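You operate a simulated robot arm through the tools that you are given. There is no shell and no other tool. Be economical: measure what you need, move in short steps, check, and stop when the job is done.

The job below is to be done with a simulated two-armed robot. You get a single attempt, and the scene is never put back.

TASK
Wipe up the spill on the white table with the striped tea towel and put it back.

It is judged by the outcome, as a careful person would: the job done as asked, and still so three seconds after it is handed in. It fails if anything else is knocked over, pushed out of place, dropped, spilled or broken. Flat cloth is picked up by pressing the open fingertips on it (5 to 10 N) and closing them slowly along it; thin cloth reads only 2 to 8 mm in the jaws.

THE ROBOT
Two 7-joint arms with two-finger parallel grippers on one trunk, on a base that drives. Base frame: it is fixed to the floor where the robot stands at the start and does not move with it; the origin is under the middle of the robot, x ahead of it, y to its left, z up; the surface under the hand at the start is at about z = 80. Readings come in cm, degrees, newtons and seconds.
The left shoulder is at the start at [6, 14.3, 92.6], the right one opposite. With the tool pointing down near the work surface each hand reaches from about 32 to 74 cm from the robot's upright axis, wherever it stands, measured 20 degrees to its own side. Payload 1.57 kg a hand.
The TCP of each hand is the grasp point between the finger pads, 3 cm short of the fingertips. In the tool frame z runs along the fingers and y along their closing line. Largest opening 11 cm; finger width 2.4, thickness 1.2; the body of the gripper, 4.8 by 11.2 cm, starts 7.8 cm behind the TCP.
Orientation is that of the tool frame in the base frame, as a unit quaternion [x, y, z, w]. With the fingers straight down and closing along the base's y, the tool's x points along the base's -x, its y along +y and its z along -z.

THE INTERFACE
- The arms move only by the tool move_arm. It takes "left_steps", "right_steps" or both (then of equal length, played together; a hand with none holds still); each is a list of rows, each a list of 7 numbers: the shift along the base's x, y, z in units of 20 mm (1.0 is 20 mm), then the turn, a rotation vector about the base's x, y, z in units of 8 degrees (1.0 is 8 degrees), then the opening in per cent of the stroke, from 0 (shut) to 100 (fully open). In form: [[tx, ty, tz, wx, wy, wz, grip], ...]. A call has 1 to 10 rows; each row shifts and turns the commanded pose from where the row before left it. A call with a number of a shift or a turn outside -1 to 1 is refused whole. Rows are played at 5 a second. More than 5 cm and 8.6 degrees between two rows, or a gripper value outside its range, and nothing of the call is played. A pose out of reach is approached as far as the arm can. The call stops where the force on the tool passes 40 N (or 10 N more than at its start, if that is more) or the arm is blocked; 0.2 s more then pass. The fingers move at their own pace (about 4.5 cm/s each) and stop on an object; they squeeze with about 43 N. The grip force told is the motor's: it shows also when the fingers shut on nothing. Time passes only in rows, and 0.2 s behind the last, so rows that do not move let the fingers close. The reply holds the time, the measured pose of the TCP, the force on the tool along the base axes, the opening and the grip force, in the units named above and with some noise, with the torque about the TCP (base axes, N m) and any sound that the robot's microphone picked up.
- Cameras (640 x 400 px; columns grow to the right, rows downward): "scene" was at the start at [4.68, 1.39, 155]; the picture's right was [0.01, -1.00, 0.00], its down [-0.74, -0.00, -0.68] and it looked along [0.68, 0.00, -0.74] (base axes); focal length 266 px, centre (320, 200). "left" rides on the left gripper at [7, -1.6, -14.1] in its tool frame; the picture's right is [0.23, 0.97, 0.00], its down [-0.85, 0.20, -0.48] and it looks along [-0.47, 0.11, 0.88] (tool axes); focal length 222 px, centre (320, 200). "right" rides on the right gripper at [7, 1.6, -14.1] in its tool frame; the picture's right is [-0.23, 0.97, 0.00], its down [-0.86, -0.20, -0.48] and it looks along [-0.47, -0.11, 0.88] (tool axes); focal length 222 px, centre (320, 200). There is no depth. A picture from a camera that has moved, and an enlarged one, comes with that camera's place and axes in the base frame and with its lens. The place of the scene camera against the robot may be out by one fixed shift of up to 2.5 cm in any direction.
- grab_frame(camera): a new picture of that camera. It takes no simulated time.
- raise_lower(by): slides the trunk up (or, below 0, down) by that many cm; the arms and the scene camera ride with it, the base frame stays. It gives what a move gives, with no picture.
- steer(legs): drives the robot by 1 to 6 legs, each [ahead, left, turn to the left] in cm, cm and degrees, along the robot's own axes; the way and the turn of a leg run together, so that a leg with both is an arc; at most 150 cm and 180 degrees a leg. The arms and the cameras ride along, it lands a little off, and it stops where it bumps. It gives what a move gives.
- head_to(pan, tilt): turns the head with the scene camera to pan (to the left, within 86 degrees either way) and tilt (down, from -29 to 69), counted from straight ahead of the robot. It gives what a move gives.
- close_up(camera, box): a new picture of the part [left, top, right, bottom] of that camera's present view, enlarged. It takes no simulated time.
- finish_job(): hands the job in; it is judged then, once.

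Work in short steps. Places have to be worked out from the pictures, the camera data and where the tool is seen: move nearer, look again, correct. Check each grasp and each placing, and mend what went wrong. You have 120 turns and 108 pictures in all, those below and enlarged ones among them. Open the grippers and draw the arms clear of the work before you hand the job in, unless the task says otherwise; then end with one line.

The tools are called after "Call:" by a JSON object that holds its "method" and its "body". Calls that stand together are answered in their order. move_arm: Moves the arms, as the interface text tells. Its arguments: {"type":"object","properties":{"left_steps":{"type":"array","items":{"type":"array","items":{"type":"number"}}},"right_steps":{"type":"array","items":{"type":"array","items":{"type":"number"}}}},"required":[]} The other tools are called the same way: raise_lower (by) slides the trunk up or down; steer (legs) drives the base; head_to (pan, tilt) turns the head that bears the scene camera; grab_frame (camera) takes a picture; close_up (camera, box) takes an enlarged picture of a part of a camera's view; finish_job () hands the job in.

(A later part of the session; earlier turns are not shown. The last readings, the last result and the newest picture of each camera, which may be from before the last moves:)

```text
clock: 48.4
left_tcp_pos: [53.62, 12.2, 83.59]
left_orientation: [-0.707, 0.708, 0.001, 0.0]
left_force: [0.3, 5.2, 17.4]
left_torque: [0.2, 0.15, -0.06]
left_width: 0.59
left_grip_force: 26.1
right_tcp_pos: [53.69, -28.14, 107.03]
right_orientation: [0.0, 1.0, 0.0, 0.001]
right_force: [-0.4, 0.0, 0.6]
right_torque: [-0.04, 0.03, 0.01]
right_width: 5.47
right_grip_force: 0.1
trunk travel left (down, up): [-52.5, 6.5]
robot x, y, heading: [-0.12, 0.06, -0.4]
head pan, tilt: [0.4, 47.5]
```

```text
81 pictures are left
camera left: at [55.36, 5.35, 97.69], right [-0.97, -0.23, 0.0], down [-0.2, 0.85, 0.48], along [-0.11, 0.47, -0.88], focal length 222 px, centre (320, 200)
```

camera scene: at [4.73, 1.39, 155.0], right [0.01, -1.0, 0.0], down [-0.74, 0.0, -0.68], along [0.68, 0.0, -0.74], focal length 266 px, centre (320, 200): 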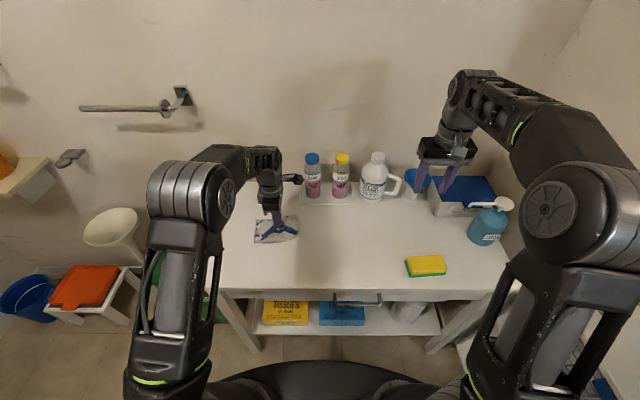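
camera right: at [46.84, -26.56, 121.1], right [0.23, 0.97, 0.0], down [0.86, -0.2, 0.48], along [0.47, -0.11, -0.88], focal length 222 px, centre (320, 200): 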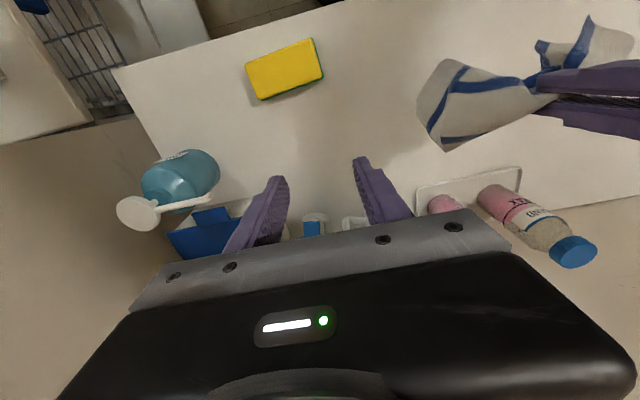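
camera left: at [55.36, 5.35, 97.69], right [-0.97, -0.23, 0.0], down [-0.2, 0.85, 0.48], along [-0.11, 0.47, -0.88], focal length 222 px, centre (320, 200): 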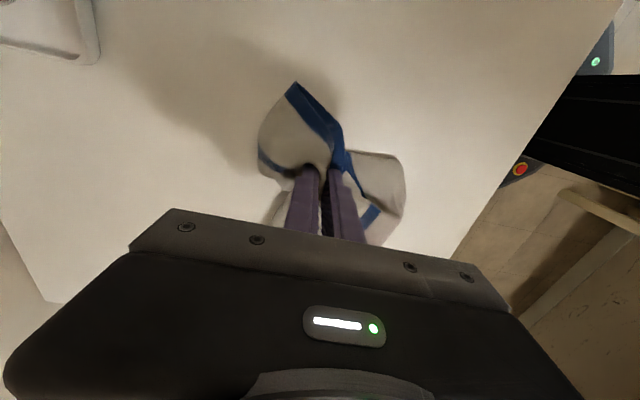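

Firm strokes (about 20 N) covered the area. I'll lift and swing left to check it.

Call:
{"method": "move_arm", "body": {"left_steps": [[0, 0, 1, 0, 0, 0, 0], [0, 0, 1, 0, 0, 0, 0], [0, 0, 1, 0, 0, 0, 0], [0, 0, 1, 0, 0, 0, 0], [-0.2, 0.8, 1, 0, 0, 0, 0], [-0.2, 1, 1, 0, 0, 0, 0], [-0.2, 1, 1, 0, 0, 0, 0], [-0.2, 1, 1, 0, 0, 0, 0], [-0.2, 1, 1, 0, 0, 0, 0], [-0.2, 1, 1, 0, 0, 0, 0]]}}

Call:
{"method": "move_arm", "body": {"left_steps": [[-0.2, 1, 0, 0, 0, 0, 0], [-0.2, 1, 0, 0, 0, 0, 0], [-0.2, 1, 0, 0, 0, 0, 0], [-0.2, 0, 0, 0, 0, 0, 0]]}}

Call:
{"method": "close_up", "body": {"camera": "scene", "box": [200, 170, 360, 270]}}

```text
clock: 50.6
left_tcp_pos: [51.21, 23.89, 103.49]
left_orientation: [-0.707, 0.708, 0.0, 0.0]
left_force: [0.5, -0.5, 1.0]
left_torque: [-0.04, -0.03, 0.01]
left_width: 0.6
left_grip_force: 25.4
right_tcp_pos: [53.67, -27.98, 107.01]
right_orientation: [0.0, 1.0, 0.0, 0.0]
right_force: [-0.2, 0.2, 0.9]
right_torque: [-0.03, -0.04, 0.0]
right_width: 5.52
right_grip_force: 0.1
trunk travel left (down, up): [-52.5, 6.5]
robot x, y, heading: [-0.01, 0.02, 0.2]
head pan, tilt: [0.4, 47.5]
```

```text
clock: 51.6
left_tcp_pos: [49.69, 29.91, 103.36]
left_orientation: [-0.707, 0.707, 0.0, 0.0]
left_force: [0.8, -1.1, -0.7]
left_torque: [0.01, -0.04, 0.03]
left_width: 0.61
left_grip_force: 25.9
right_tcp_pos: [53.67, -28.0, 106.8]
right_orientation: [0.0, 1.0, 0.0, 0.0]
right_force: [-0.2, -0.1, -0.7]
right_torque: [0.0, 0.02, -0.02]
right_width: 5.5
right_grip_force: 0.1
trunk travel left (down, up): [-52.5, 6.5]
robot x, y, heading: [0.26, -0.15, 0.1]
head pan, tilt: [0.4, 47.5]
```

```text
4.00 times, centred on (280, 220) of scene
camera zoom: at [4.69, 1.36, 155.0], right [0.01, -1.0, 0.0], down [-0.74, 0.0, -0.68], along [0.68, 0.0, -0.74], focal length 1063 px, centre (480, 120)
```

zoom: 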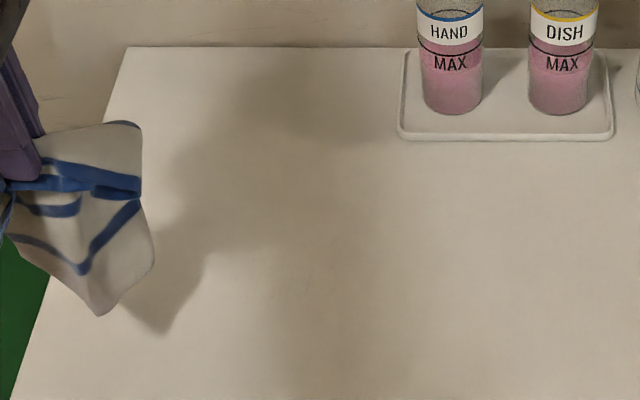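

The table is clean. I'll carry the towel back over its original place, then lay it down from far to near.

Call:
{"method": "move_arm", "body": {"left_steps": [[0, -1, 0.3, 0, 0, 0, 0], [0, -1, 0.3, 0, 0, 0, 0], [0, -1, 0.2, 0, 0, 0, 0], [0, -1, 0, 0, 0, 0, 0], [0, -1, 0, 0, 0, 0, 0], [0, -1, 0, 0, 0, 0, 0], [0, -1, 0, 0, 0, 0, 0], [0, -1, 0, 0, 0, 0, 0], [0, -1, 0, 0, 0, 0, 0], [0, -1, 0, 0, 0, 0, 0]]}}

Call:
{"method": "move_arm", "body": {"left_steps": [[0.5, -1, 0, 0, 0, 0, 0], [0.5, -1, 0, 0, 0, 0, 0], [0.5, -1, 0, 0, 0, 0, 0], [0.6, -1, 0, 0, 0, 0, 0], [0.6, -1, 0, 0, 0, 0, 0], [0.7, -1, 0, 0, 0, 0, 0], [0.7, -1, 0, 0, 0, 0, 0], [0.7, -1, 0, 0, 0, 0, 0], [0.7, -1, 0, 0, 0, 0, 0], [0.5, -0.45, 0, 0, 0, 0, 0]]}}

Call:
{"method": "grab_frame", "body": {"camera": "left"}}

Call:
{"method": "grab_frame", "body": {"camera": "right"}}

```text
clock: 53.8
left_tcp_pos: [49.93, 9.9, 105.04]
left_orientation: [0.707, -0.707, 0.0, 0.0]
left_force: [0.2, -0.4, 0.3]
left_torque: [-0.01, -0.02, -0.02]
left_width: 0.59
left_grip_force: 25.9
right_tcp_pos: [53.71, -28.01, 106.85]
right_orientation: [0.0, 1.0, 0.0, -0.001]
right_force: [-0.6, 0.7, 0.0]
right_torque: [0.02, 0.01, 0.02]
right_width: 5.51
right_grip_force: 0.0
trunk travel left (down, up): [-52.5, 6.5]
robot x, y, heading: [-0.02, -0.14, -0.0]
head pan, tilt: [0.4, 47.5]
```

```text
clock: 56.0
left_tcp_pos: [55.79, -0.84, 105.25]
left_orientation: [0.707, -0.707, 0.001, -0.001]
left_force: [0.1, 0.1, 0.1]
left_torque: [0.0, -0.03, 0.04]
left_width: 0.54
left_grip_force: 25.8
left hand out of reach, approached as far as the arm can: row 6, 7, 8, 9, 10
right_tcp_pos: [53.79, -28.04, 106.81]
right_orientation: [0.001, 1.0, 0.0, 0.0]
right_force: [-0.5, 0.3, 0.2]
right_torque: [0.02, -0.03, -0.01]
right_width: 5.51
right_grip_force: 0.1
trunk travel left (down, up): [-52.5, 6.5]
robot x, y, heading: [-0.18, -0.01, -0.0]
head pan, tilt: [0.4, 47.5]
```

```text
79 pictures are left
camera left: at [57.4, -7.74, 119.34], right [-0.97, -0.23, 0.0], down [-0.2, 0.86, 0.48], along [-0.11, 0.47, -0.88], focal length 222 px, centre (320, 200)
```

left: 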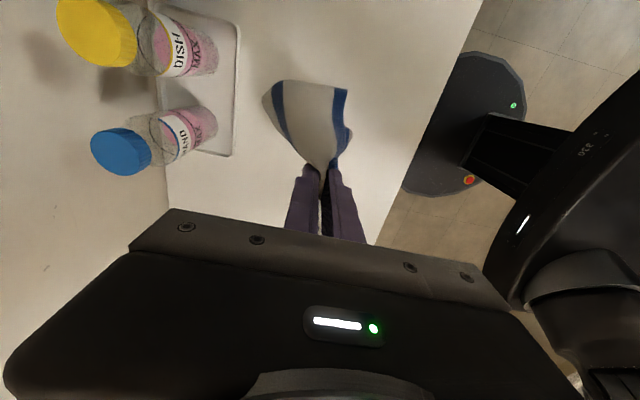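

```text
78 pictures are left
camera right: at [46.83, -26.51, 121.11], right [0.23, 0.97, 0.0], down [0.86, -0.2, 0.48], along [0.47, -0.11, -0.88], focal length 222 px, centre (320, 200)
```

right: 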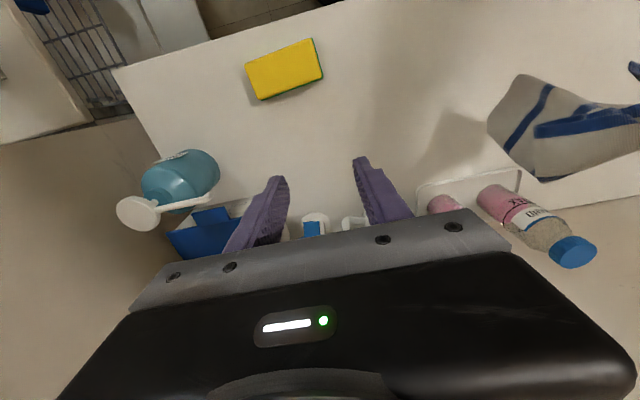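

I'm at the arm's reach limit with the hand vertical. I'll tilt the fingers forward to gain reach while moving toward (60,-9).

Call:
{"method": "move_arm", "body": {"left_steps": [[-0.8, -0.5, 0, 0, -1, 0, 0], [-0.5, -0.9, 0, 0, -1, 0, 0], [0, -0.9, 0, 0, -1, 0, 0], [0, -0.9, 0, 0, -1, 0, 0], [0.8, -0.6, 0, 0, 0, 0, 0], [0.8, -0.2, 0, 0, 0, 0, 0], [0.8, 0, 0, 0, 0, 0, 0], [0.8, 0, 0, 0, 0, 0, 0]]}}

Call:
{"method": "close_up", "body": {"camera": "scene", "box": [240, 150, 440, 275]}}

Call:
{"method": "grab_frame", "body": {"camera": "right"}}

```text
clock: 57.8
left_tcp_pos: [59.72, -8.88, 105.13]
left_orientation: [0.68, -0.68, 0.194, -0.195]
left_force: [-0.4, -1.0, 0.3]
left_torque: [0.02, 0.0, 0.01]
left_width: 0.47
left_grip_force: 25.0
right_tcp_pos: [53.77, -28.0, 106.93]
right_orientation: [0.0, 1.0, 0.001, 0.0]
right_force: [-0.7, -0.4, 0.0]
right_torque: [0.03, -0.01, 0.02]
right_width: 5.54
right_grip_force: 0.0
trunk travel left (down, up): [-52.5, 6.5]
robot x, y, heading: [0.37, 0.13, -0.0]
head pan, tilt: [0.4, 47.5]
```

```text
3.20 times, centred on (340, 212) of scene
camera zoom: at [4.71, 1.37, 155.0], right [0.01, -1.0, 0.0], down [-0.74, 0.0, -0.68], along [0.68, 0.0, -0.74], focal length 850 px, centre (256, 160)
```

zoom: 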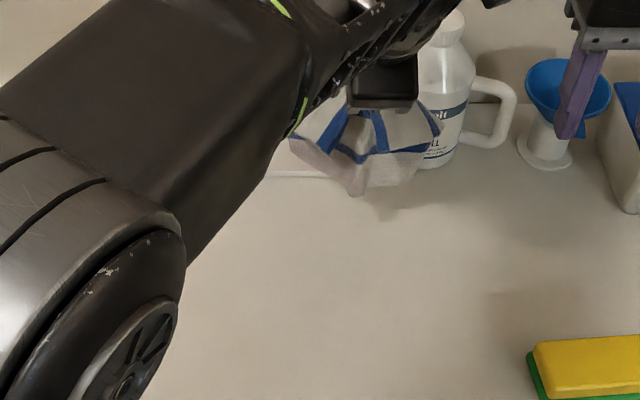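

```text
76 pictures are left
camera right: at [46.85, -26.52, 121.1], right [0.23, 0.97, 0.0], down [0.86, -0.2, 0.48], along [0.47, -0.11, -0.88], focal length 222 px, centre (320, 200)
```

right: 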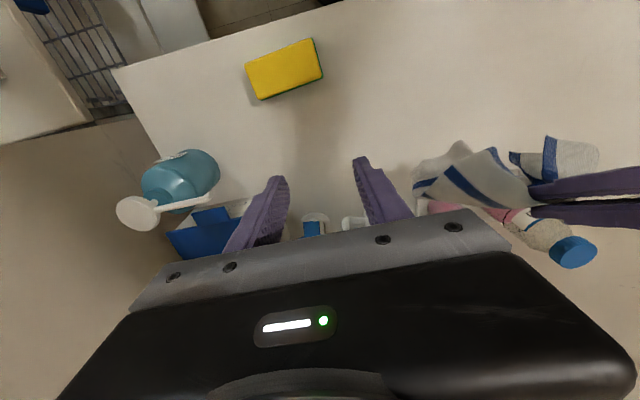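

The towel's lower edge hangs at about x=65, right where the far edge was. I'll lower it while drawing back toward the robot and straightening the hand.

Call:
{"method": "move_arm", "body": {"left_steps": [[0, 0, -0.8, 0, 0, 0, 0], [0, 0, -0.8, 0, 0, 0, 0], [-0.6, 0, -1, 0, 0, 0, 0], [-0.7, 0, -1, 0, 0, 0, 0], [-0.7, 0, -1, 0, 0, 0, 0], [-0.7, 0, -1, 0, 0.5, 0, 0]]}}

Call:
{"method": "close_up", "body": {"camera": "scene", "box": [240, 150, 440, 275]}}

Call:
{"method": "grab_frame", "body": {"camera": "right"}}

```text
clock: 59.2
left_tcp_pos: [54.37, -8.68, 94.01]
left_orientation: [0.686, -0.686, 0.171, -0.171]
left_force: [-0.3, -0.1, -0.6]
left_torque: [0.01, 0.03, 0.01]
left_width: 0.48
left_grip_force: 25.4
right_tcp_pos: [53.72, -27.95, 106.82]
right_orientation: [0.0, 1.0, -0.001, 0.0]
right_force: [-0.2, -0.6, 0.4]
right_torque: [0.02, 0.01, 0.01]
right_width: 5.54
right_grip_force: 0.0
trunk travel left (down, up): [-52.5, 6.5]
robot x, y, heading: [-0.03, -0.05, 0.1]
head pan, tilt: [0.4, 47.5]
```

```text
3.20 times, centred on (340, 212) of scene
camera zoom: at [4.72, 1.38, 155.0], right [0.01, -1.0, 0.0], down [-0.74, 0.0, -0.68], along [0.68, 0.0, -0.74], focal length 850 px, centre (256, 160)
```

zoom: 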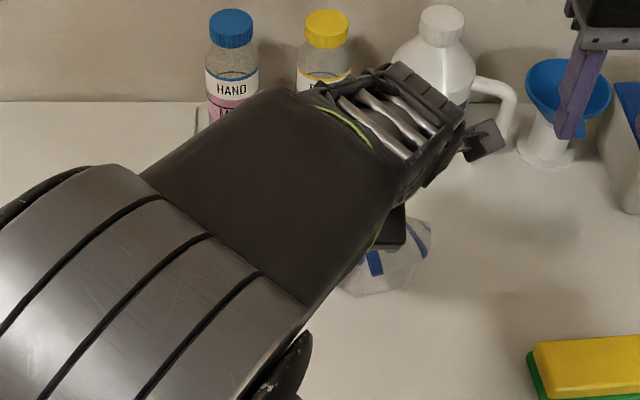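

```text
74 pictures are left
camera right: at [46.86, -26.51, 121.1], right [0.23, 0.97, 0.0], down [0.86, -0.2, 0.48], along [0.47, -0.11, -0.88], focal length 222 px, centre (320, 200)
```

right: 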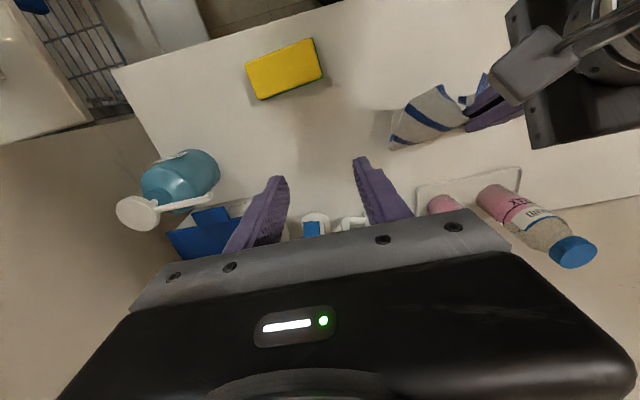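

The lay-down is on course. I'll finish lowering, drawing back and straightening.

Call:
{"method": "move_arm", "body": {"left_steps": [[-0.6, 0, -0.8, 0, 0.7, 0, 0], [-0.7, 0, -0.8, 0, 0.7, 0, 0], [-0.7, 0, -0.8, 0, 0.7, 0, 0], [-0.7, 0, -0.8, 0, 0.7, 0, 0], [-0.7, 0, -0.8, 0, 0.7, 0, 0], [-0.5, 0, -0.7, 0, 0, 0, 0], [-0.3, 0, -0.25, 0, 0, 0, 0]]}}

Call:
{"method": "grab_frame", "body": {"camera": "scene"}}

Call:
{"method": "grab_frame", "body": {"camera": "left"}}

Call:
{"method": "grab_frame", "body": {"camera": "right"}}

```text
clock: 60.8
left_tcp_pos: [45.79, -8.77, 84.04]
left_orientation: [-0.707, 0.707, 0.0, 0.0]
left_force: [-0.5, -0.3, -0.6]
left_torque: [0.02, -0.02, 0.06]
left_width: 0.45
left_grip_force: 25.4
right_tcp_pos: [53.77, -28.07, 106.88]
right_orientation: [0.0, 1.0, 0.0, -0.001]
right_force: [-0.2, -0.7, 0.0]
right_torque: [-0.02, 0.02, -0.02]
right_width: 5.5
right_grip_force: 0.0
trunk travel left (down, up): [-52.5, 6.5]
robot x, y, heading: [0.11, 0.21, 0.2]
head pan, tilt: [0.4, 47.5]
```

```text
73 pictures are left
camera scene: at [4.69, 1.38, 155.0], right [0.01, -1.0, 0.0], down [-0.74, 0.0, -0.68], along [0.68, 0.0, -0.74], focal length 266 px, centre (320, 200)
```

scene: 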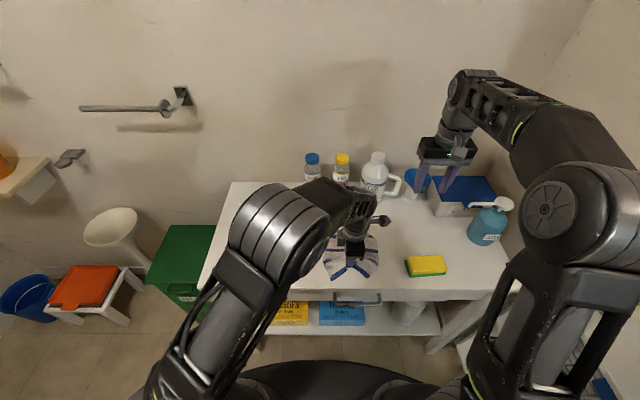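

```text
72 pictures are left
camera left: at [47.47, -15.64, 98.14], right [-0.97, -0.23, 0.0], down [-0.2, 0.86, 0.48], along [-0.11, 0.47, -0.88], focal length 222 px, centre (320, 200)
```

left: 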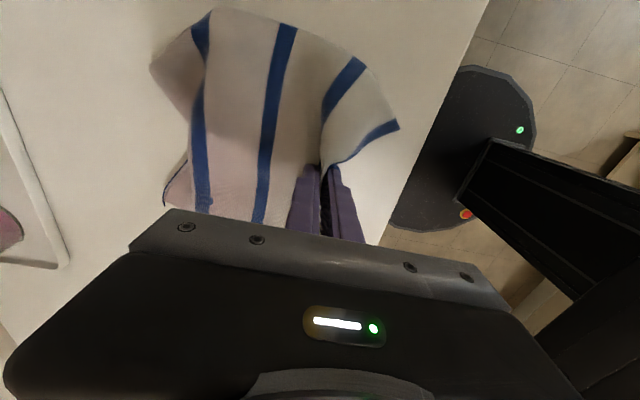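

```text
71 pictures are left
camera right: at [46.83, -26.51, 121.11], right [0.23, 0.97, 0.0], down [0.86, -0.2, 0.48], along [0.47, -0.11, -0.88], focal length 222 px, centre (320, 200)
```

right: 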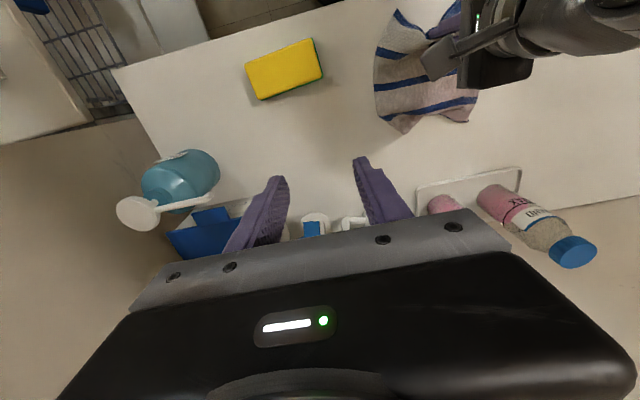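

The towel lies out fairly flat. I'll lower the last few millimetres, open gently and rise clear.

Call:
{"method": "move_arm", "body": {"left_steps": [[0, 0, -0.25, 0, 0, 0, 0], [0, 0, 0, 0, 0, 0, 8], [0, 0, 0, 0, 0, 0, 16], [0, 0, 0, 0, 0, 0, 24], [0, 0, 0.3, 0, 0, 0, 30], [0, 0, 1, 0, 0, 0, 30], [0, 0, 1, 0, 0, 0, 30], [0, 0, 1, 0, 0, 0, 30], [0, 0, 1, 0, 0, 0, 30]]}}

Call:
{"method": "grab_frame", "body": {"camera": "left"}}

Call:
{"method": "close_up", "body": {"camera": "scene", "box": [240, 170, 440, 295]}}

```text
clock: 62.8
left_tcp_pos: [45.8, -8.66, 92.31]
left_orientation: [0.707, -0.707, 0.0, 0.0]
left_force: [-0.3, -0.5, -0.1]
left_torque: [0.02, 0.01, -0.02]
left_width: 3.31
left_grip_force: 0.1
right_tcp_pos: [53.67, -28.11, 106.84]
right_orientation: [0.0, 1.0, 0.0, 0.001]
right_force: [0.0, 0.1, 0.8]
right_torque: [0.01, 0.01, -0.03]
right_width: 5.48
right_grip_force: 0.1
trunk travel left (down, up): [-52.5, 6.5]
robot x, y, heading: [0.19, 0.2, 0.1]
head pan, tilt: [0.4, 47.5]
```

```text
70 pictures are left
camera left: at [47.4, -15.65, 106.35], right [-0.97, -0.23, 0.0], down [-0.2, 0.85, 0.48], along [-0.11, 0.47, -0.88], focal length 222 px, centre (320, 200)
```

left: 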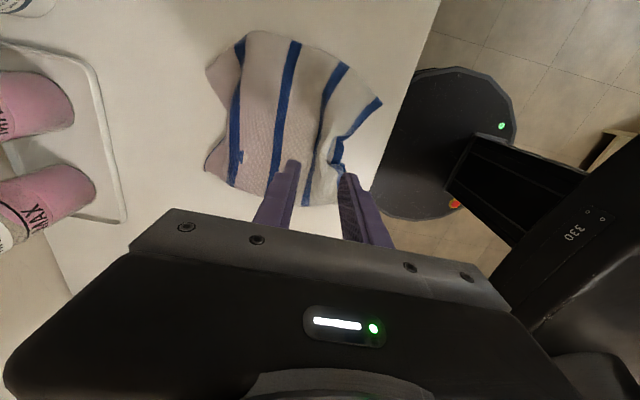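

```text
3.20 times, centred on (340, 232) of scene
camera zoom: at [4.67, 1.39, 155.0], right [0.01, -1.0, 0.0], down [-0.74, 0.0, -0.68], along [0.68, 0.0, -0.74], focal length 850 px, centre (256, 96)
```

zoom: 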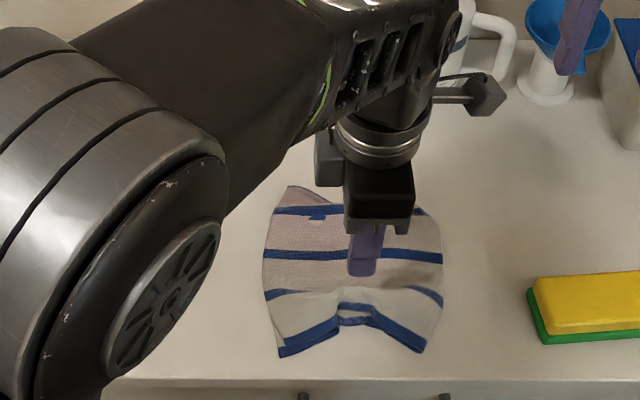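

The towel lies flat but about 4 cm nearer the robot than before. I'll press it with the fingers spread wide and slide it forward.

Call:
{"method": "move_arm", "body": {"left_steps": [[0.9, 0, 0, 0, 0, 0, 100], [0.9, 0, 0, 0, 0, 0, 100], [0.9, 0, 0, 0, 0, 0, 100], [0.4, 0, -0.8, 0, 0, 0, 100], [0, 0, -1, 0, 0, 0, 100], [0, 0, -1, 0, 0, 0, 100], [0, 0, -1, 0, 0, 0, 100], [0, 0, -0.4, 0, 0, 0, 100], [0, 0, -0.2, 0, 0, 0, 100], [0, 0, 0, 0, 0, 0, 100]]}}

```text
clock: 65.0
left_tcp_pos: [51.82, -8.81, 83.38]
left_orientation: [-0.707, 0.707, 0.0, 0.0]
left_force: [-0.6, -0.5, 7.7]
left_torque: [0.02, 0.56, 0.01]
left_width: 11.01
left_grip_force: 0.1
right_tcp_pos: [53.68, -27.99, 106.88]
right_orientation: [0.0, 1.0, -0.001, 0.0]
right_force: [-0.7, 0.3, -0.4]
right_torque: [0.03, -0.01, 0.02]
right_width: 5.52
right_grip_force: 0.1
trunk travel left (down, up): [-52.5, 6.5]
robot x, y, heading: [-0.16, -0.01, -0.0]
head pan, tilt: [0.4, 47.5]
```

Call:
{"method": "move_arm", "body": {"left_steps": [[0, 0, -0.07, 0, 0, 0, 100], [0, 0, -0.03, 0, 0, 0, 100]]}}

```text
clock: 65.6
left_tcp_pos: [51.85, -8.85, 83.36]
left_orientation: [-0.706, 0.708, -0.002, 0.0]
left_force: [-3.6, -0.6, 21.5]
left_torque: [0.02, 1.52, -0.03]
left_width: 10.98
left_grip_force: 0.2
right_tcp_pos: [53.59, -27.96, 107.1]
right_orientation: [0.0, 1.0, 0.001, 0.0]
right_force: [0.1, -0.1, 0.1]
right_torque: [0.02, -0.03, -0.01]
right_width: 5.49
right_grip_force: 0.0
trunk travel left (down, up): [-52.5, 6.5]
robot x, y, heading: [-0.25, -0.14, 0.1]
head pan, tilt: [0.4, 47.5]
```

Only the near finger is loaded, on the thicker fold. I'll ease up and tilt a couple of degrees to bring the far finger down.

Call:
{"method": "move_arm", "body": {"left_steps": [[0, 0, 0.05, 0, 0.2, 0, 100], [0, 0, 0, 0, 0.15, 0, 100], [0, 0, 0, 0, 0, 0, 100]]}}

```text
clock: 66.4
left_tcp_pos: [52.05, -8.83, 83.32]
left_orientation: [0.707, -0.707, -0.017, 0.017]
left_force: [1.9, -0.6, 9.5]
left_torque: [0.04, -0.7, -0.01]
left_width: 11.01
left_grip_force: 0.0
right_tcp_pos: [53.66, -28.01, 106.91]
right_orientation: [0.0, 1.0, 0.0, 0.0]
right_force: [0.8, 0.2, -0.2]
right_torque: [0.0, 0.01, 0.01]
right_width: 5.5
right_grip_force: 0.1
trunk travel left (down, up): [-52.5, 6.5]
robot x, y, heading: [0.15, 0.01, 0.0]
head pan, tilt: [0.4, 47.5]
```

Now the load is on the far finger, which will pull the towel rather than push it. I'll share a little with the near finger and slide 4 cm forward.

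Call:
{"method": "move_arm", "body": {"left_steps": [[0, 0, -0.04, 0, -0.08, 0, 100], [0.4, 0, 0, 0, 0, 0, 100], [0.4, 0, 0, 0, 0, 0, 100], [0.4, 0, 0, 0, 0, 0, 100], [0.4, 0, 0, 0, 0, 0, 100], [0.4, 0, 0, 0, 0, 0, 100]]}}

Call:
{"method": "grab_frame", "body": {"camera": "left"}}

Call:
{"method": "grab_frame", "body": {"camera": "right"}}

```text
clock: 67.8
left_tcp_pos: [55.88, -8.78, 83.24]
left_orientation: [-0.707, 0.707, 0.012, -0.013]
left_force: [-11.3, -0.6, 11.0]
left_torque: [-0.03, -0.34, 0.0]
left_width: 9.96
left_grip_force: 0.1
right_tcp_pos: [53.69, -27.95, 106.86]
right_orientation: [0.001, 1.0, 0.0, 0.001]
right_force: [-1.0, 0.2, 0.5]
right_torque: [0.02, 0.02, 0.0]
right_width: 5.51
right_grip_force: 0.0
trunk travel left (down, up): [-52.5, 6.5]
robot x, y, heading: [-0.14, -0.15, 0.2]
head pan, tilt: [0.4, 47.5]
```

```text
68 pictures are left
camera left: at [58.06, -15.68, 97.26], right [-0.97, -0.23, 0.04], down [-0.18, 0.86, 0.49], along [-0.14, 0.47, -0.87], focal length 222 px, centre (320, 200)
```

left: 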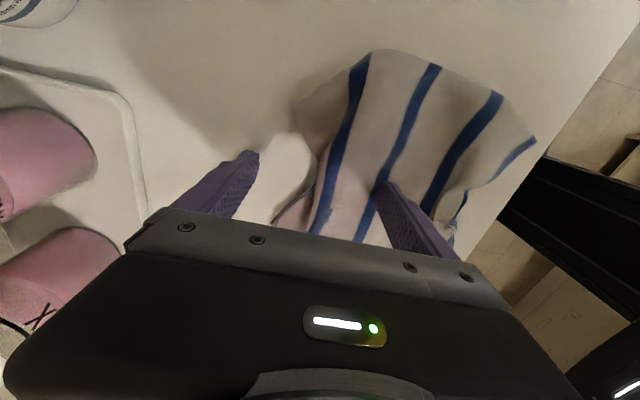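

```text
67 pictures are left
camera right: at [46.62, -26.5, 121.2], right [0.23, 0.97, 0.0], down [0.85, -0.2, 0.48], along [0.47, -0.11, -0.88], focal length 222 px, centre (320, 200)
```

right: 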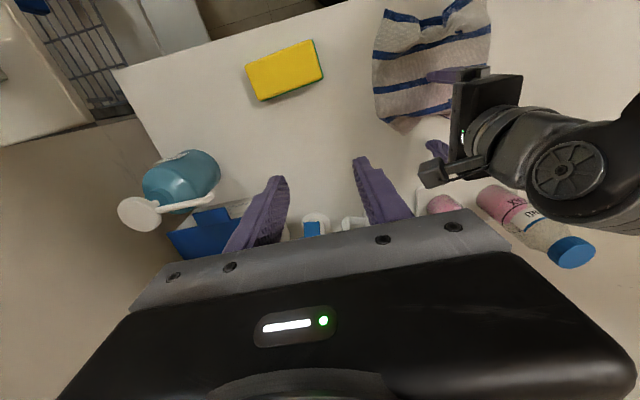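

The far finger was past the cloth and slid on bare table, so the towel barely moved. I'll lift and look before re-gripping at the far edge to pull it forward.

Call:
{"method": "move_arm", "body": {"left_steps": [[0, 0, 0.6, 0, 0, 0, 100], [0, 0, 1, 0, -0.27, 0, 60], [0, 0, 1, 0, 0, 0, 60], [0, 0, 1, 0, 0, 0, 60], [0, 0, 1, 0, 0, 0, 60]]}}

Call:
{"method": "grab_frame", "body": {"camera": "left"}}

Call:
{"method": "close_up", "body": {"camera": "right", "box": [320, 0, 560, 150]}}

```text
clock: 69.0
left_tcp_pos: [55.86, -8.92, 92.43]
left_orientation: [-0.707, 0.707, 0.0, 0.0]
left_force: [0.4, 0.3, 0.7]
left_torque: [-0.01, -0.03, 0.01]
left_width: 6.6
left_grip_force: 0.0
right_tcp_pos: [53.61, -27.98, 106.96]
right_orientation: [-0.001, 1.0, 0.001, 0.0]
right_force: [0.2, -0.4, 0.3]
right_torque: [0.01, 0.02, 0.03]
right_width: 5.49
right_grip_force: 0.0
trunk travel left (down, up): [-52.5, 6.5]
robot x, y, heading: [-0.35, 0.04, 0.0]
head pan, tilt: [0.4, 47.5]
```

```text
66 pictures are left
camera left: at [57.53, -15.73, 106.51], right [-0.97, -0.23, 0.0], down [-0.2, 0.85, 0.48], along [-0.11, 0.47, -0.88], focal length 222 px, centre (320, 200)
```

left: 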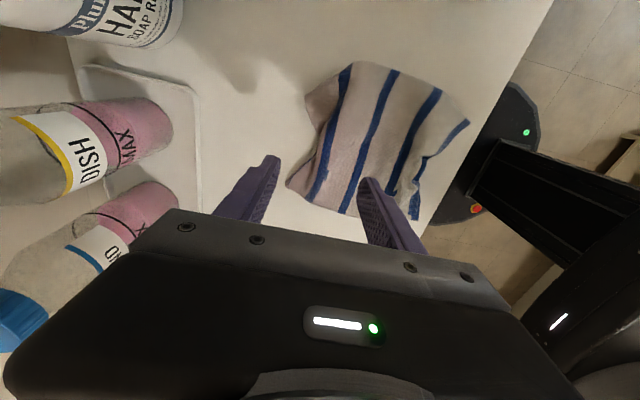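

```text
2.67 times, centred on (440, 75) of right
camera zoom: at [46.81, -26.51, 121.12], right [0.23, 0.97, 0.0], down [0.86, -0.2, 0.48], along [0.47, -0.11, -0.88], focal length 592 px, centre (0, 533)
```

zoom: 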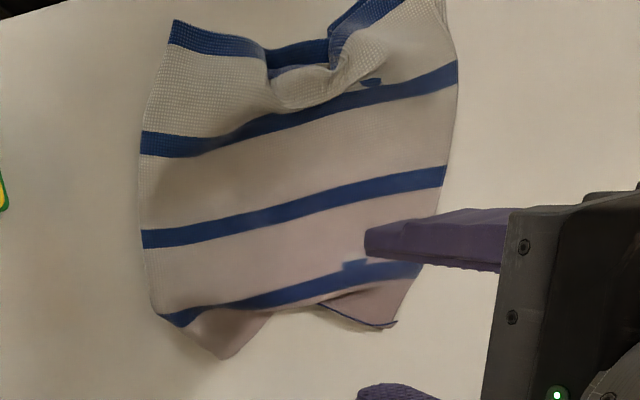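

The towel is tidy but lies about 5 cm nearer the robot than it did. I'll re-pick it at the fold as before and lay it again, drawing back less at the end.

Call:
{"method": "move_arm", "body": {"left_steps": [[-0.9, 0, 0, 0, 0, 0, 55], [-0.9, 0, 0, 0, 0, 0, 55], [-0.9, 0, 0, 0, 0, 0, 55], [-0.9, 0, 0, 0, 0, 0, 55], [-0.9, 0, -0.8, 0, 0, 0, 55], [0, 0, -1, 0, 0, 0, 55], [0, 0, -1, 0, 0, 0, 55], [0, 0, -1, 0, 0, 0, 55], [0, 0, -0.5, 0, 0, 0, 55], [0, 0, -0.2, 0, 0, 0, 55]]}}

Call:
{"method": "grab_frame", "body": {"camera": "left"}}

```text
clock: 71.2
left_tcp_pos: [47.03, -8.65, 83.32]
left_orientation: [-0.707, 0.707, 0.0, 0.0]
left_force: [-0.2, -0.9, -0.1]
left_torque: [0.0, 0.01, -0.01]
left_width: 6.05
left_grip_force: 0.1
right_tcp_pos: [53.71, -28.04, 106.9]
right_orientation: [0.0, 1.0, 0.0, 0.0]
right_force: [0.0, 0.8, 1.1]
right_torque: [0.0, 0.01, 0.0]
right_width: 5.51
right_grip_force: 0.1
trunk travel left (down, up): [-52.5, 6.5]
robot x, y, heading: [-0.34, -0.21, -0.1]
head pan, tilt: [0.4, 47.5]
```

```text
64 pictures are left
camera left: at [48.67, -15.72, 97.4], right [-0.97, -0.23, 0.0], down [-0.2, 0.86, 0.48], along [-0.11, 0.47, -0.88], focal length 222 px, centre (320, 200)
```

left: 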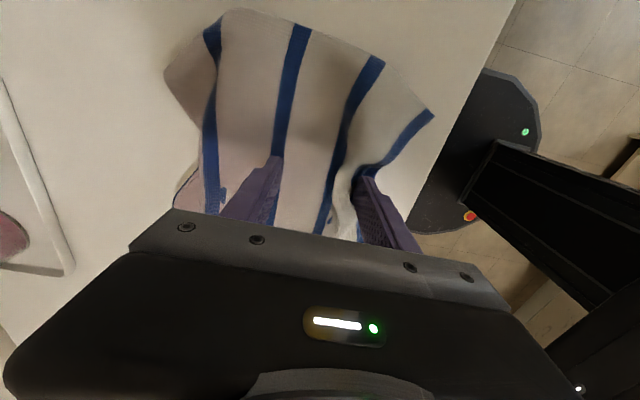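

The fingers are either side of the fold ridge. I'll press lightly and close slowly.

Call:
{"method": "move_arm", "body": {"left_steps": [[0, 0, -0.07, 0, 0, 0, 50], [0, 0, 0, 0, 0, 0, 43], [0, 0, 0, 0, 0, 0, 36], [0, 0, 0, 0, 0, 0, 29], [0, 0, 0, 0, 0, 0, 22], [0, 0, 0, 0, 0, 0, 15], [0, 0, 0, 0, 0, 0, 8], [0, 0, 0, 0, 0, 0, 0], [0, 0, 0, 0, 0, 0, 0], [0, 0, 0, 0, 0, 0, 0]]}}

Call:
{"method": "grab_frame", "body": {"camera": "left"}}

```text
clock: 73.4
left_tcp_pos: [47.0, -8.9, 83.09]
left_orientation: [-0.707, 0.708, -0.001, 0.0]
left_force: [1.0, 0.4, 12.8]
left_torque: [-0.02, -0.01, -0.07]
left_width: 0.59
left_grip_force: 26.5
right_tcp_pos: [53.6, -28.05, 106.91]
right_orientation: [0.0, 1.0, 0.0, 0.0]
right_force: [-0.3, 0.3, -0.1]
right_torque: [0.0, 0.01, -0.01]
right_width: 5.5
right_grip_force: 0.1
trunk travel left (down, up): [-52.5, 6.5]
robot x, y, heading: [0.48, -0.18, -0.1]
head pan, tilt: [0.4, 47.5]
```

```text
63 pictures are left
camera left: at [48.63, -15.71, 97.31], right [-0.97, -0.23, 0.0], down [-0.2, 0.86, 0.48], along [-0.11, 0.47, -0.88], focal length 222 px, centre (320, 200)
```

left: 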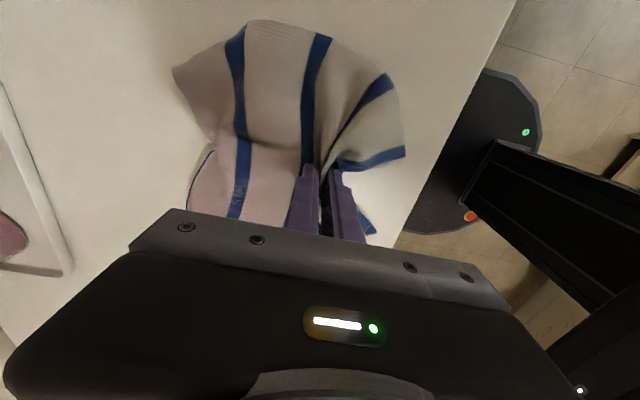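

Gripped, 5.9 mm in the jaws. I'll lift, then tilt forward and go out to x≈60.

Call:
{"method": "move_arm", "body": {"left_steps": [[0, 0, 0.8, 0, 0, 0, 0], [0, 0, 1, 0, 0, 0, 0], [0, 0, 1, 0, 0, 0, 0], [0, 0, 1, 0, 0, 0, 0], [0, 0, 1, 0, 0, 0, 0], [0, 0, 1, 0, 0, 0, 0], [0, 0, 1, 0, 0, 0, 0], [0, 0, 1, 0, 0, 0, 0], [0, 0, 1, 0, 0, 0, 0], [0, 0, 1, 0, 0, 0, 0]]}}

Call:
{"method": "move_arm", "body": {"left_steps": [[0.2, 0, 0.8, 0, -1, 0, 0], [0.4, 0, 0.3, 0, -1, 0, 0], [0.8, 0, 0, 0, -1, 0, 0], [0.9, 0, 0, 0, -1, 0, 0], [0.9, 0, 0, 0, 0, 0, 0], [0.9, 0, 0, 0, 0, 0, 0], [0.9, 0, 0, 0, 0, 0, 0], [0.9, 0, 0, 0, 0, 0, 0], [0.6, 0, 0, 0, 0, 0, 0], [0, 0, 0, 0, 0, 0, 0]]}}

Call:
{"method": "close_up", "body": {"camera": "scene", "box": [240, 150, 440, 275]}}

Call:
{"method": "grab_frame", "body": {"camera": "right"}}

```text
clock: 75.6
left_tcp_pos: [47.05, -8.81, 102.74]
left_orientation: [-0.707, 0.707, 0.0, 0.0]
left_force: [-0.4, -1.0, 0.1]
left_torque: [-0.04, 0.02, -0.01]
left_width: 0.54
left_grip_force: 25.6
right_tcp_pos: [53.73, -27.99, 106.83]
right_orientation: [0.0, 1.0, 0.0, -0.001]
right_force: [-0.1, -0.9, 0.1]
right_torque: [-0.01, 0.0, -0.01]
right_width: 5.52
right_grip_force: 0.1
trunk travel left (down, up): [-52.5, 6.5]
robot x, y, heading: [-0.21, -0.19, 0.1]
head pan, tilt: [0.4, 47.5]
```

```text
clock: 77.8
left_tcp_pos: [60.0, -8.77, 104.96]
left_orientation: [-0.679, 0.68, -0.195, 0.195]
left_force: [0.7, 0.2, -0.7]
left_torque: [0.0, 0.04, -0.03]
left_width: 0.54
left_grip_force: 25.6
right_tcp_pos: [53.66, -27.95, 106.82]
right_orientation: [0.0, 1.0, 0.0, 0.0]
right_force: [-0.3, -0.3, 0.3]
right_torque: [0.0, -0.01, -0.02]
right_width: 5.49
right_grip_force: 0.1
trunk travel left (down, up): [-52.5, 6.5]
robot x, y, heading: [0.21, -0.12, 0.1]
head pan, tilt: [0.4, 47.5]
```

```text
3.20 times, centred on (340, 212) of scene
camera zoom: at [4.67, 1.38, 155.0], right [0.01, -1.0, 0.0], down [-0.74, 0.0, -0.68], along [0.68, 0.0, -0.74], focal length 850 px, centre (256, 160)
```

zoom: 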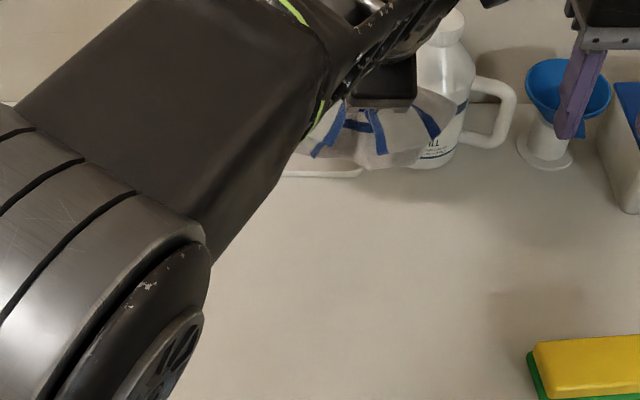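

```text
61 pictures are left
camera right: at [46.82, -26.51, 121.12], right [0.23, 0.97, 0.0], down [0.86, -0.2, 0.48], along [0.47, -0.11, -0.88], focal length 222 px, centre (320, 200)
```

right: 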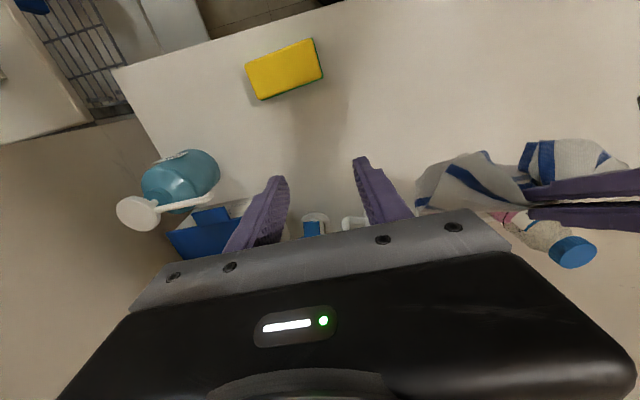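

The grip is holding. I'll lay it down, with a smaller draw-back this time, to x≈50.5.

Call:
{"method": "move_arm", "body": {"left_steps": [[-0.2, 0, -0.9, 0, 0, 0, 0], [-0.3, 0, -0.9, 0, 0, 0, 0], [-0.5, 0, -1, 0, 0, 0, 0], [-0.6, 0, -1, 0, 0, 0, 0], [-0.6, 0, -1, 0, 0, 0, 0], [-0.6, 0, -1, 0, 0, 0, 0], [-0.6, 0, -1, 0, 0.8, 0, 0], [-0.5, 0, -1, 0, 0.8, 0, 0], [-0.4, 0, -1, 0, 0.8, 0, 0], [-0.3, 0, -0.9, 0, 0.8, 0, 0]]}}

Call:
{"method": "grab_frame", "body": {"camera": "left"}}

Call:
{"method": "close_up", "body": {"camera": "right", "box": [320, 0, 560, 150]}}

```text
clock: 80.0
left_tcp_pos: [50.6, -8.92, 85.57]
left_orientation: [0.706, -0.706, 0.039, -0.039]
left_force: [0.1, 0.8, -0.6]
left_torque: [-0.01, -0.07, 0.0]
left_width: 0.58
left_grip_force: 25.9
right_tcp_pos: [53.75, -27.99, 106.84]
right_orientation: [0.0, 1.0, 0.0, 0.0]
right_force: [-0.1, 0.3, 0.2]
right_torque: [-0.02, 0.01, 0.04]
right_width: 5.49
right_grip_force: 0.2
trunk travel left (down, up): [-52.5, 6.5]
robot x, y, heading: [-0.04, 0.08, -0.0]
head pan, tilt: [0.4, 47.5]
```

```text
60 pictures are left
camera left: at [50.8, -15.83, 99.79], right [-0.97, -0.23, -0.11], down [-0.25, 0.86, 0.45], along [-0.01, 0.47, -0.88], focal length 222 px, centre (320, 200)
```

left: 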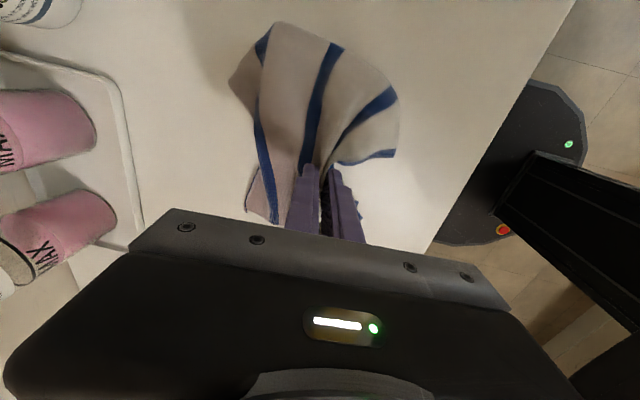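

```text
2.67 times, centred on (440, 75) of right
camera zoom: at [46.87, -26.51, 121.09], right [0.23, 0.97, 0.0], down [0.86, -0.2, 0.48], along [0.47, -0.11, -0.88], focal length 592 px, centre (0, 533)
```

zoom: 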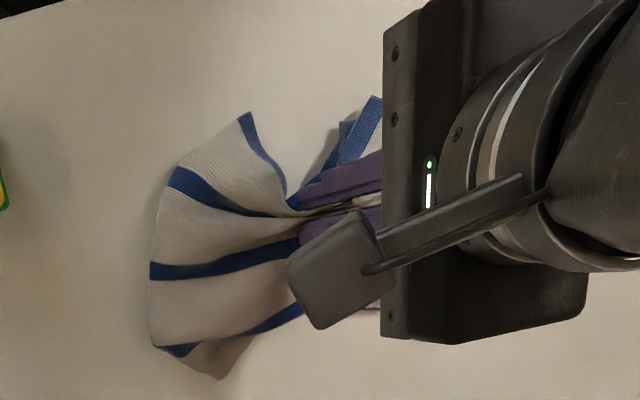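

The far edge only reached x≈60, because the towel's bottom lags behind the hand. I'll lift again and start the lay from about x=64, with more tilt.

Call:
{"method": "move_arm", "body": {"left_steps": [[0, 0, 1, 0, 0, 0, 0], [0, 0, 1, 0, 0, 0, 0], [0, 0, 1, 0, -0.5, 0, 0], [0, 0, 1, 0, -0.5, 0, 0], [0, 0, 1, 0, -0.5, 0, 0], [0, 0, 1, 0, -0.5, 0, 0], [0.2, 0, 1, 0, -0.5, 0, 0], [0.3, 0, 1, 0, -0.6, 0, 0], [0.4, 0, 0.8, 0, -0.6, 0, 0], [0.5, 0, 0.5, 0, -0.5, 0, 0]]}}

Call:
{"method": "move_arm", "body": {"left_steps": [[0.6, 0, 0, 0, 0, 0, 0], [0.6, 0, 0, 0, 0, 0, 0], [0.7, 0, 0, 0, 0, 0, 0], [0.7, 0, 0, 0, 0, 0, 0], [0.7, 0, -0.2, 0, 0, 0, 0], [0.7, 0, -0.2, 0, 0, 0, 0], [0.7, 0, -0.2, 0, 0, 0, 0], [0.5, 0, -0.2, 0, 0, 0, 0], [0, 0, 0, 0, 0, 0, 0], [0, 0, 0, 0, 0, 0, 0]]}}

Call:
{"method": "close_up", "body": {"camera": "scene", "box": [240, 150, 440, 275]}}

Call:
{"method": "grab_frame", "body": {"camera": "right"}}

Call:
{"method": "grab_frame", "body": {"camera": "left"}}

```text
clock: 82.2
left_tcp_pos: [53.47, -8.77, 104.31]
left_orientation: [-0.664, 0.664, -0.242, 0.242]
left_force: [0.1, 0.4, 0.1]
left_torque: [-0.01, 0.04, -0.02]
left_width: 0.55
left_grip_force: 25.4
right_tcp_pos: [53.71, -27.99, 106.93]
right_orientation: [0.0, 1.0, 0.0, 0.0]
right_force: [-0.5, -0.5, 0.2]
right_torque: [-0.01, 0.0, 0.0]
right_width: 5.5
right_grip_force: 0.0
trunk travel left (down, up): [-52.5, 6.5]
robot x, y, heading: [-0.04, 0.2, 0.0]
head pan, tilt: [0.4, 47.5]
```

```text
clock: 84.4
left_tcp_pos: [63.95, -8.9, 102.59]
left_orientation: [0.664, -0.664, 0.242, -0.243]
left_force: [-0.4, -0.3, -0.8]
left_torque: [-0.02, 0.04, 0.01]
left_width: 0.55
left_grip_force: 25.6
right_tcp_pos: [53.56, -28.03, 106.91]
right_orientation: [0.0, 1.0, 0.001, -0.001]
right_force: [0.0, 0.3, -0.8]
right_torque: [-0.01, 0.02, 0.0]
right_width: 5.49
right_grip_force: 0.1
trunk travel left (down, up): [-52.5, 6.5]
robot x, y, heading: [0.34, 0.01, -0.1]
head pan, tilt: [0.4, 47.5]
```

```text
3.20 times, centred on (340, 212) of scene
camera zoom: at [4.69, 1.38, 155.0], right [0.01, -1.0, 0.0], down [-0.74, 0.0, -0.68], along [0.68, 0.0, -0.74], focal length 850 px, centre (256, 160)
```

zoom: 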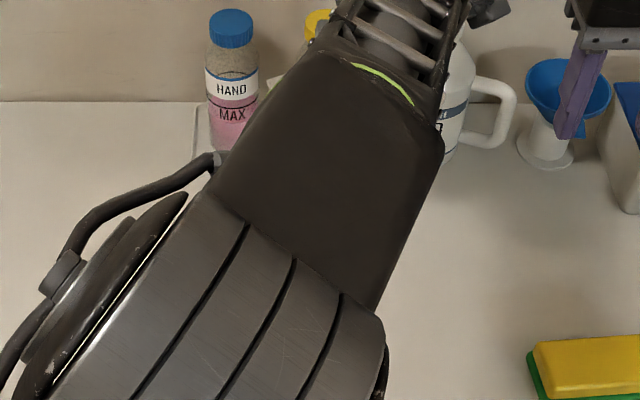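

```text
57 pictures are left
camera right: at [46.84, -26.52, 121.11], right [0.23, 0.97, 0.0], down [0.86, -0.2, 0.48], along [0.47, -0.11, -0.88], focal length 222 px, centre (320, 200)
```

right: 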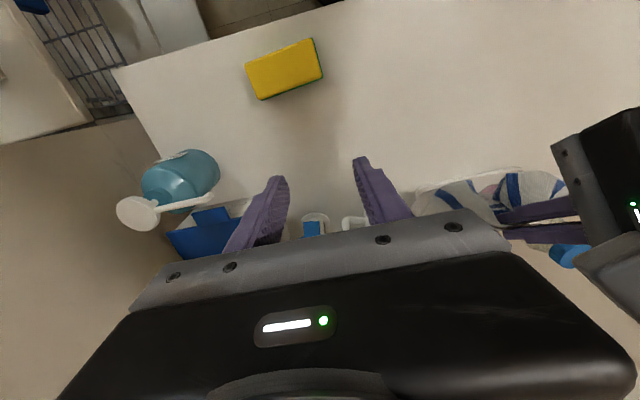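

```text
56 pictures are left
camera left: at [56.15, -15.81, 114.39], right [-0.75, -0.23, -0.63], down [-0.46, 0.85, 0.24], along [0.48, 0.47, -0.74], focal length 222 px, centre (320, 200)
```

left: 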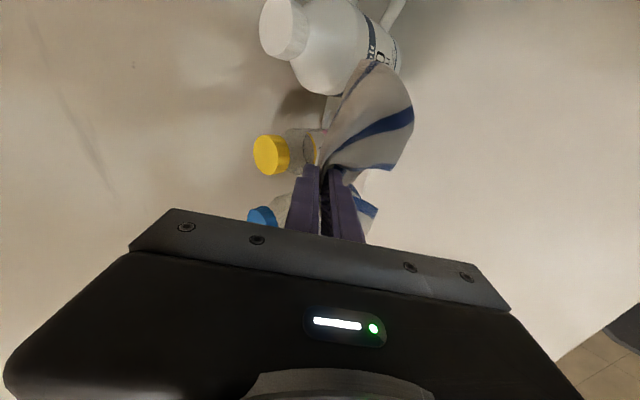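

Nothing has been disturbed. I'll lay the towel down along the earlier path, shifted forward, to end at x≈50.5.

Call:
{"method": "move_arm", "body": {"left_steps": [[0, 0, -0.5, 0, 0, 0, 0], [-0.4, 0, -1, 0, 0, 0, 0], [-0.7, 0, -1, 0, 0, 0, 0], [-0.7, 0, -1, 0, 0.5, 0, 0], [-0.7, 0, -1, 0, 0.7, 0, 0], [-0.7, 0, -1, 0, 0.7, 0, 0], [-0.7, 0, -1, 0, 0.7, 0, 0], [-0.7, 0, -0.9, 0, 0.8, 0, 0], [-0.7, 0, -0.8, 0, 0.8, 0, 0], [-0.7, 0, -0.6, 0, 0.8, 0, 0]]}}

Call:
{"method": "grab_frame", "body": {"camera": "left"}}

Call:
{"method": "grab_frame", "body": {"camera": "right"}}

```text
clock: 86.6
left_tcp_pos: [52.08, -9.01, 84.83]
left_orientation: [-0.707, 0.707, 0.001, -0.001]
left_force: [-0.5, -0.8, -0.3]
left_torque: [-0.02, -0.06, 0.0]
left_width: 0.54
left_grip_force: 25.4
right_tcp_pos: [53.65, -27.97, 106.95]
right_orientation: [0.001, 1.0, 0.0, -0.001]
right_force: [0.2, -0.3, -0.6]
right_torque: [0.0, 0.01, 0.01]
right_width: 5.5
right_grip_force: 0.2
trunk travel left (down, up): [-52.5, 6.5]
robot x, y, heading: [0.26, 0.21, -0.2]
head pan, tilt: [0.4, 47.5]
```

```text
55 pictures are left
camera left: at [53.71, -15.89, 99.03], right [-0.97, -0.23, 0.0], down [-0.2, 0.86, 0.48], along [-0.11, 0.47, -0.88], focal length 222 px, centre (320, 200)
```

left: 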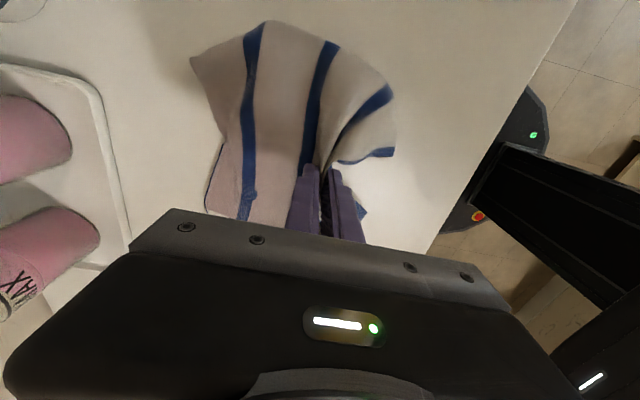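

```text
54 pictures are left
camera right: at [46.86, -26.51, 121.1], right [0.23, 0.97, 0.0], down [0.86, -0.2, 0.48], along [0.47, -0.11, -0.88], focal length 222 px, centre (320, 200)
```

right: 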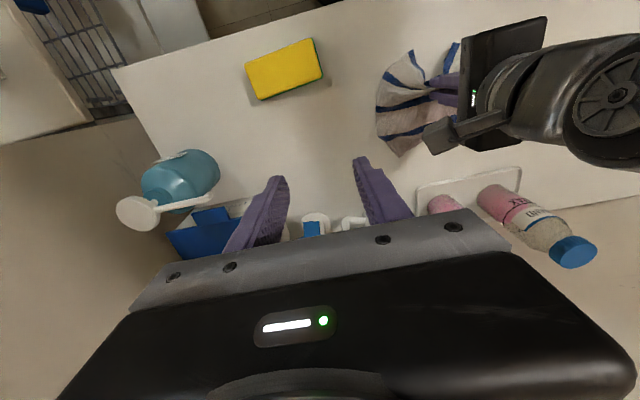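

The far edge is now at x≈63. I'll draw back another 3 cm to flatten it, touch down and release.

Call:
{"method": "move_arm", "body": {"left_steps": [[-0.7, 0, -0.3, 0, 0, 0, 0], [-0.7, 0, -0.2, 0, 0, 0, 0], [-0.3, 0, -0.2, 0, 0, 0, 0], [0, 0, 0, 0, 0, 0, 8], [0, 0, 0, 0, 0, 0, 16], [0, 0, 0, 0, 0, 0, 24], [0, 0, 0.3, 0, 0, 0, 30], [0, 0, 1, 0, 0, 0, 30], [0, 0, 1, 0, 0, 0, 30], [0, 0, 1, 0, 0, 0, 30]]}}

Call:
{"method": "grab_frame", "body": {"camera": "left"}}

Call:
{"method": "close_up", "body": {"camera": "right", "box": [320, 0, 560, 150]}}

```text
clock: 88.8
left_tcp_pos: [48.62, -8.85, 90.19]
left_orientation: [-0.707, 0.707, 0.0, 0.0]
left_force: [0.3, 0.0, -0.2]
left_torque: [-0.01, 0.0, 0.0]
left_width: 3.28
left_grip_force: 0.1
right_tcp_pos: [53.69, -28.06, 106.83]
right_orientation: [0.0, 1.0, 0.0, 0.0]
right_force: [-0.6, -0.8, 0.6]
right_torque: [0.01, 0.01, -0.01]
right_width: 5.54
right_grip_force: 0.1
trunk travel left (down, up): [-52.5, 6.5]
robot x, y, heading: [0.1, -0.04, -0.3]
head pan, tilt: [0.4, 47.5]
```

```text
53 pictures are left
camera left: at [50.18, -15.64, 104.32], right [-0.97, -0.23, 0.0], down [-0.2, 0.85, 0.48], along [-0.11, 0.47, -0.88], focal length 222 px, centre (320, 200)
```

left: 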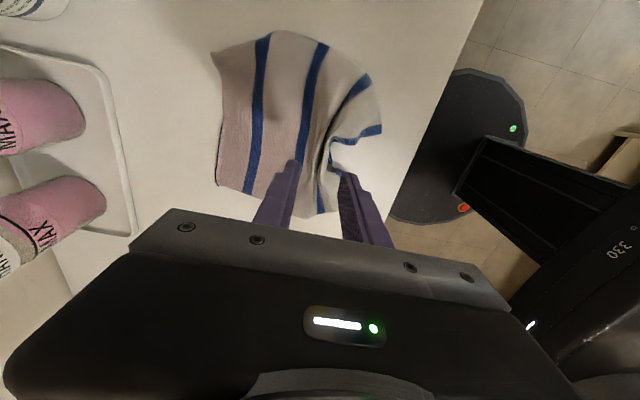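

```text
2.67 times, centred on (440, 75) of right
camera zoom: at [46.81, -26.51, 121.12], right [0.23, 0.97, 0.0], down [0.85, -0.2, 0.48], along [0.47, -0.11, -0.88], focal length 592 px, centre (0, 533)
```

zoom: 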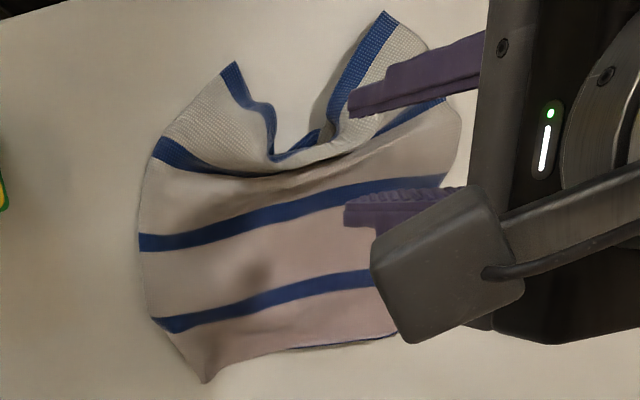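

The towel is back on its spot, from about x 43 to 61, with a notch in the middle of the front edge. I'll press lightly there with closed fingers and draw it toward the robot to tidy it.

Call:
{"method": "move_arm", "body": {"left_steps": [[0, 0, 0, 0, 0, 0, 0], [0, 0, 0, 0, 0, 0, 0], [0, 0, -1, 0, 0, 0, 0], [0, 0, -1, 0, 0, 0, 0], [0, 0, -1, 0, 0, 0, 0], [0, 0, -0.2, 0, 0, 0, 0], [0, 0, -0.15, 0, 0, 0, 0], [0, 0, 0, 0, 0, 0, 0]]}}

```text
clock: 90.6
left_tcp_pos: [48.64, -8.83, 83.68]
left_orientation: [0.708, -0.707, 0.001, 0.0]
left_force: [0.6, -0.2, 10.5]
left_torque: [-0.02, -0.01, 0.02]
left_width: 0.0
left_grip_force: 21.4
right_tcp_pos: [53.72, -27.98, 106.96]
right_orientation: [-0.001, 1.0, 0.0, 0.0]
right_force: [0.1, 0.3, -0.2]
right_torque: [0.02, 0.0, 0.02]
right_width: 5.5
right_grip_force: 0.2
trunk travel left (down, up): [-52.5, 6.5]
robot x, y, heading: [-0.2, 0.01, -0.1]
head pan, tilt: [0.4, 47.5]
```

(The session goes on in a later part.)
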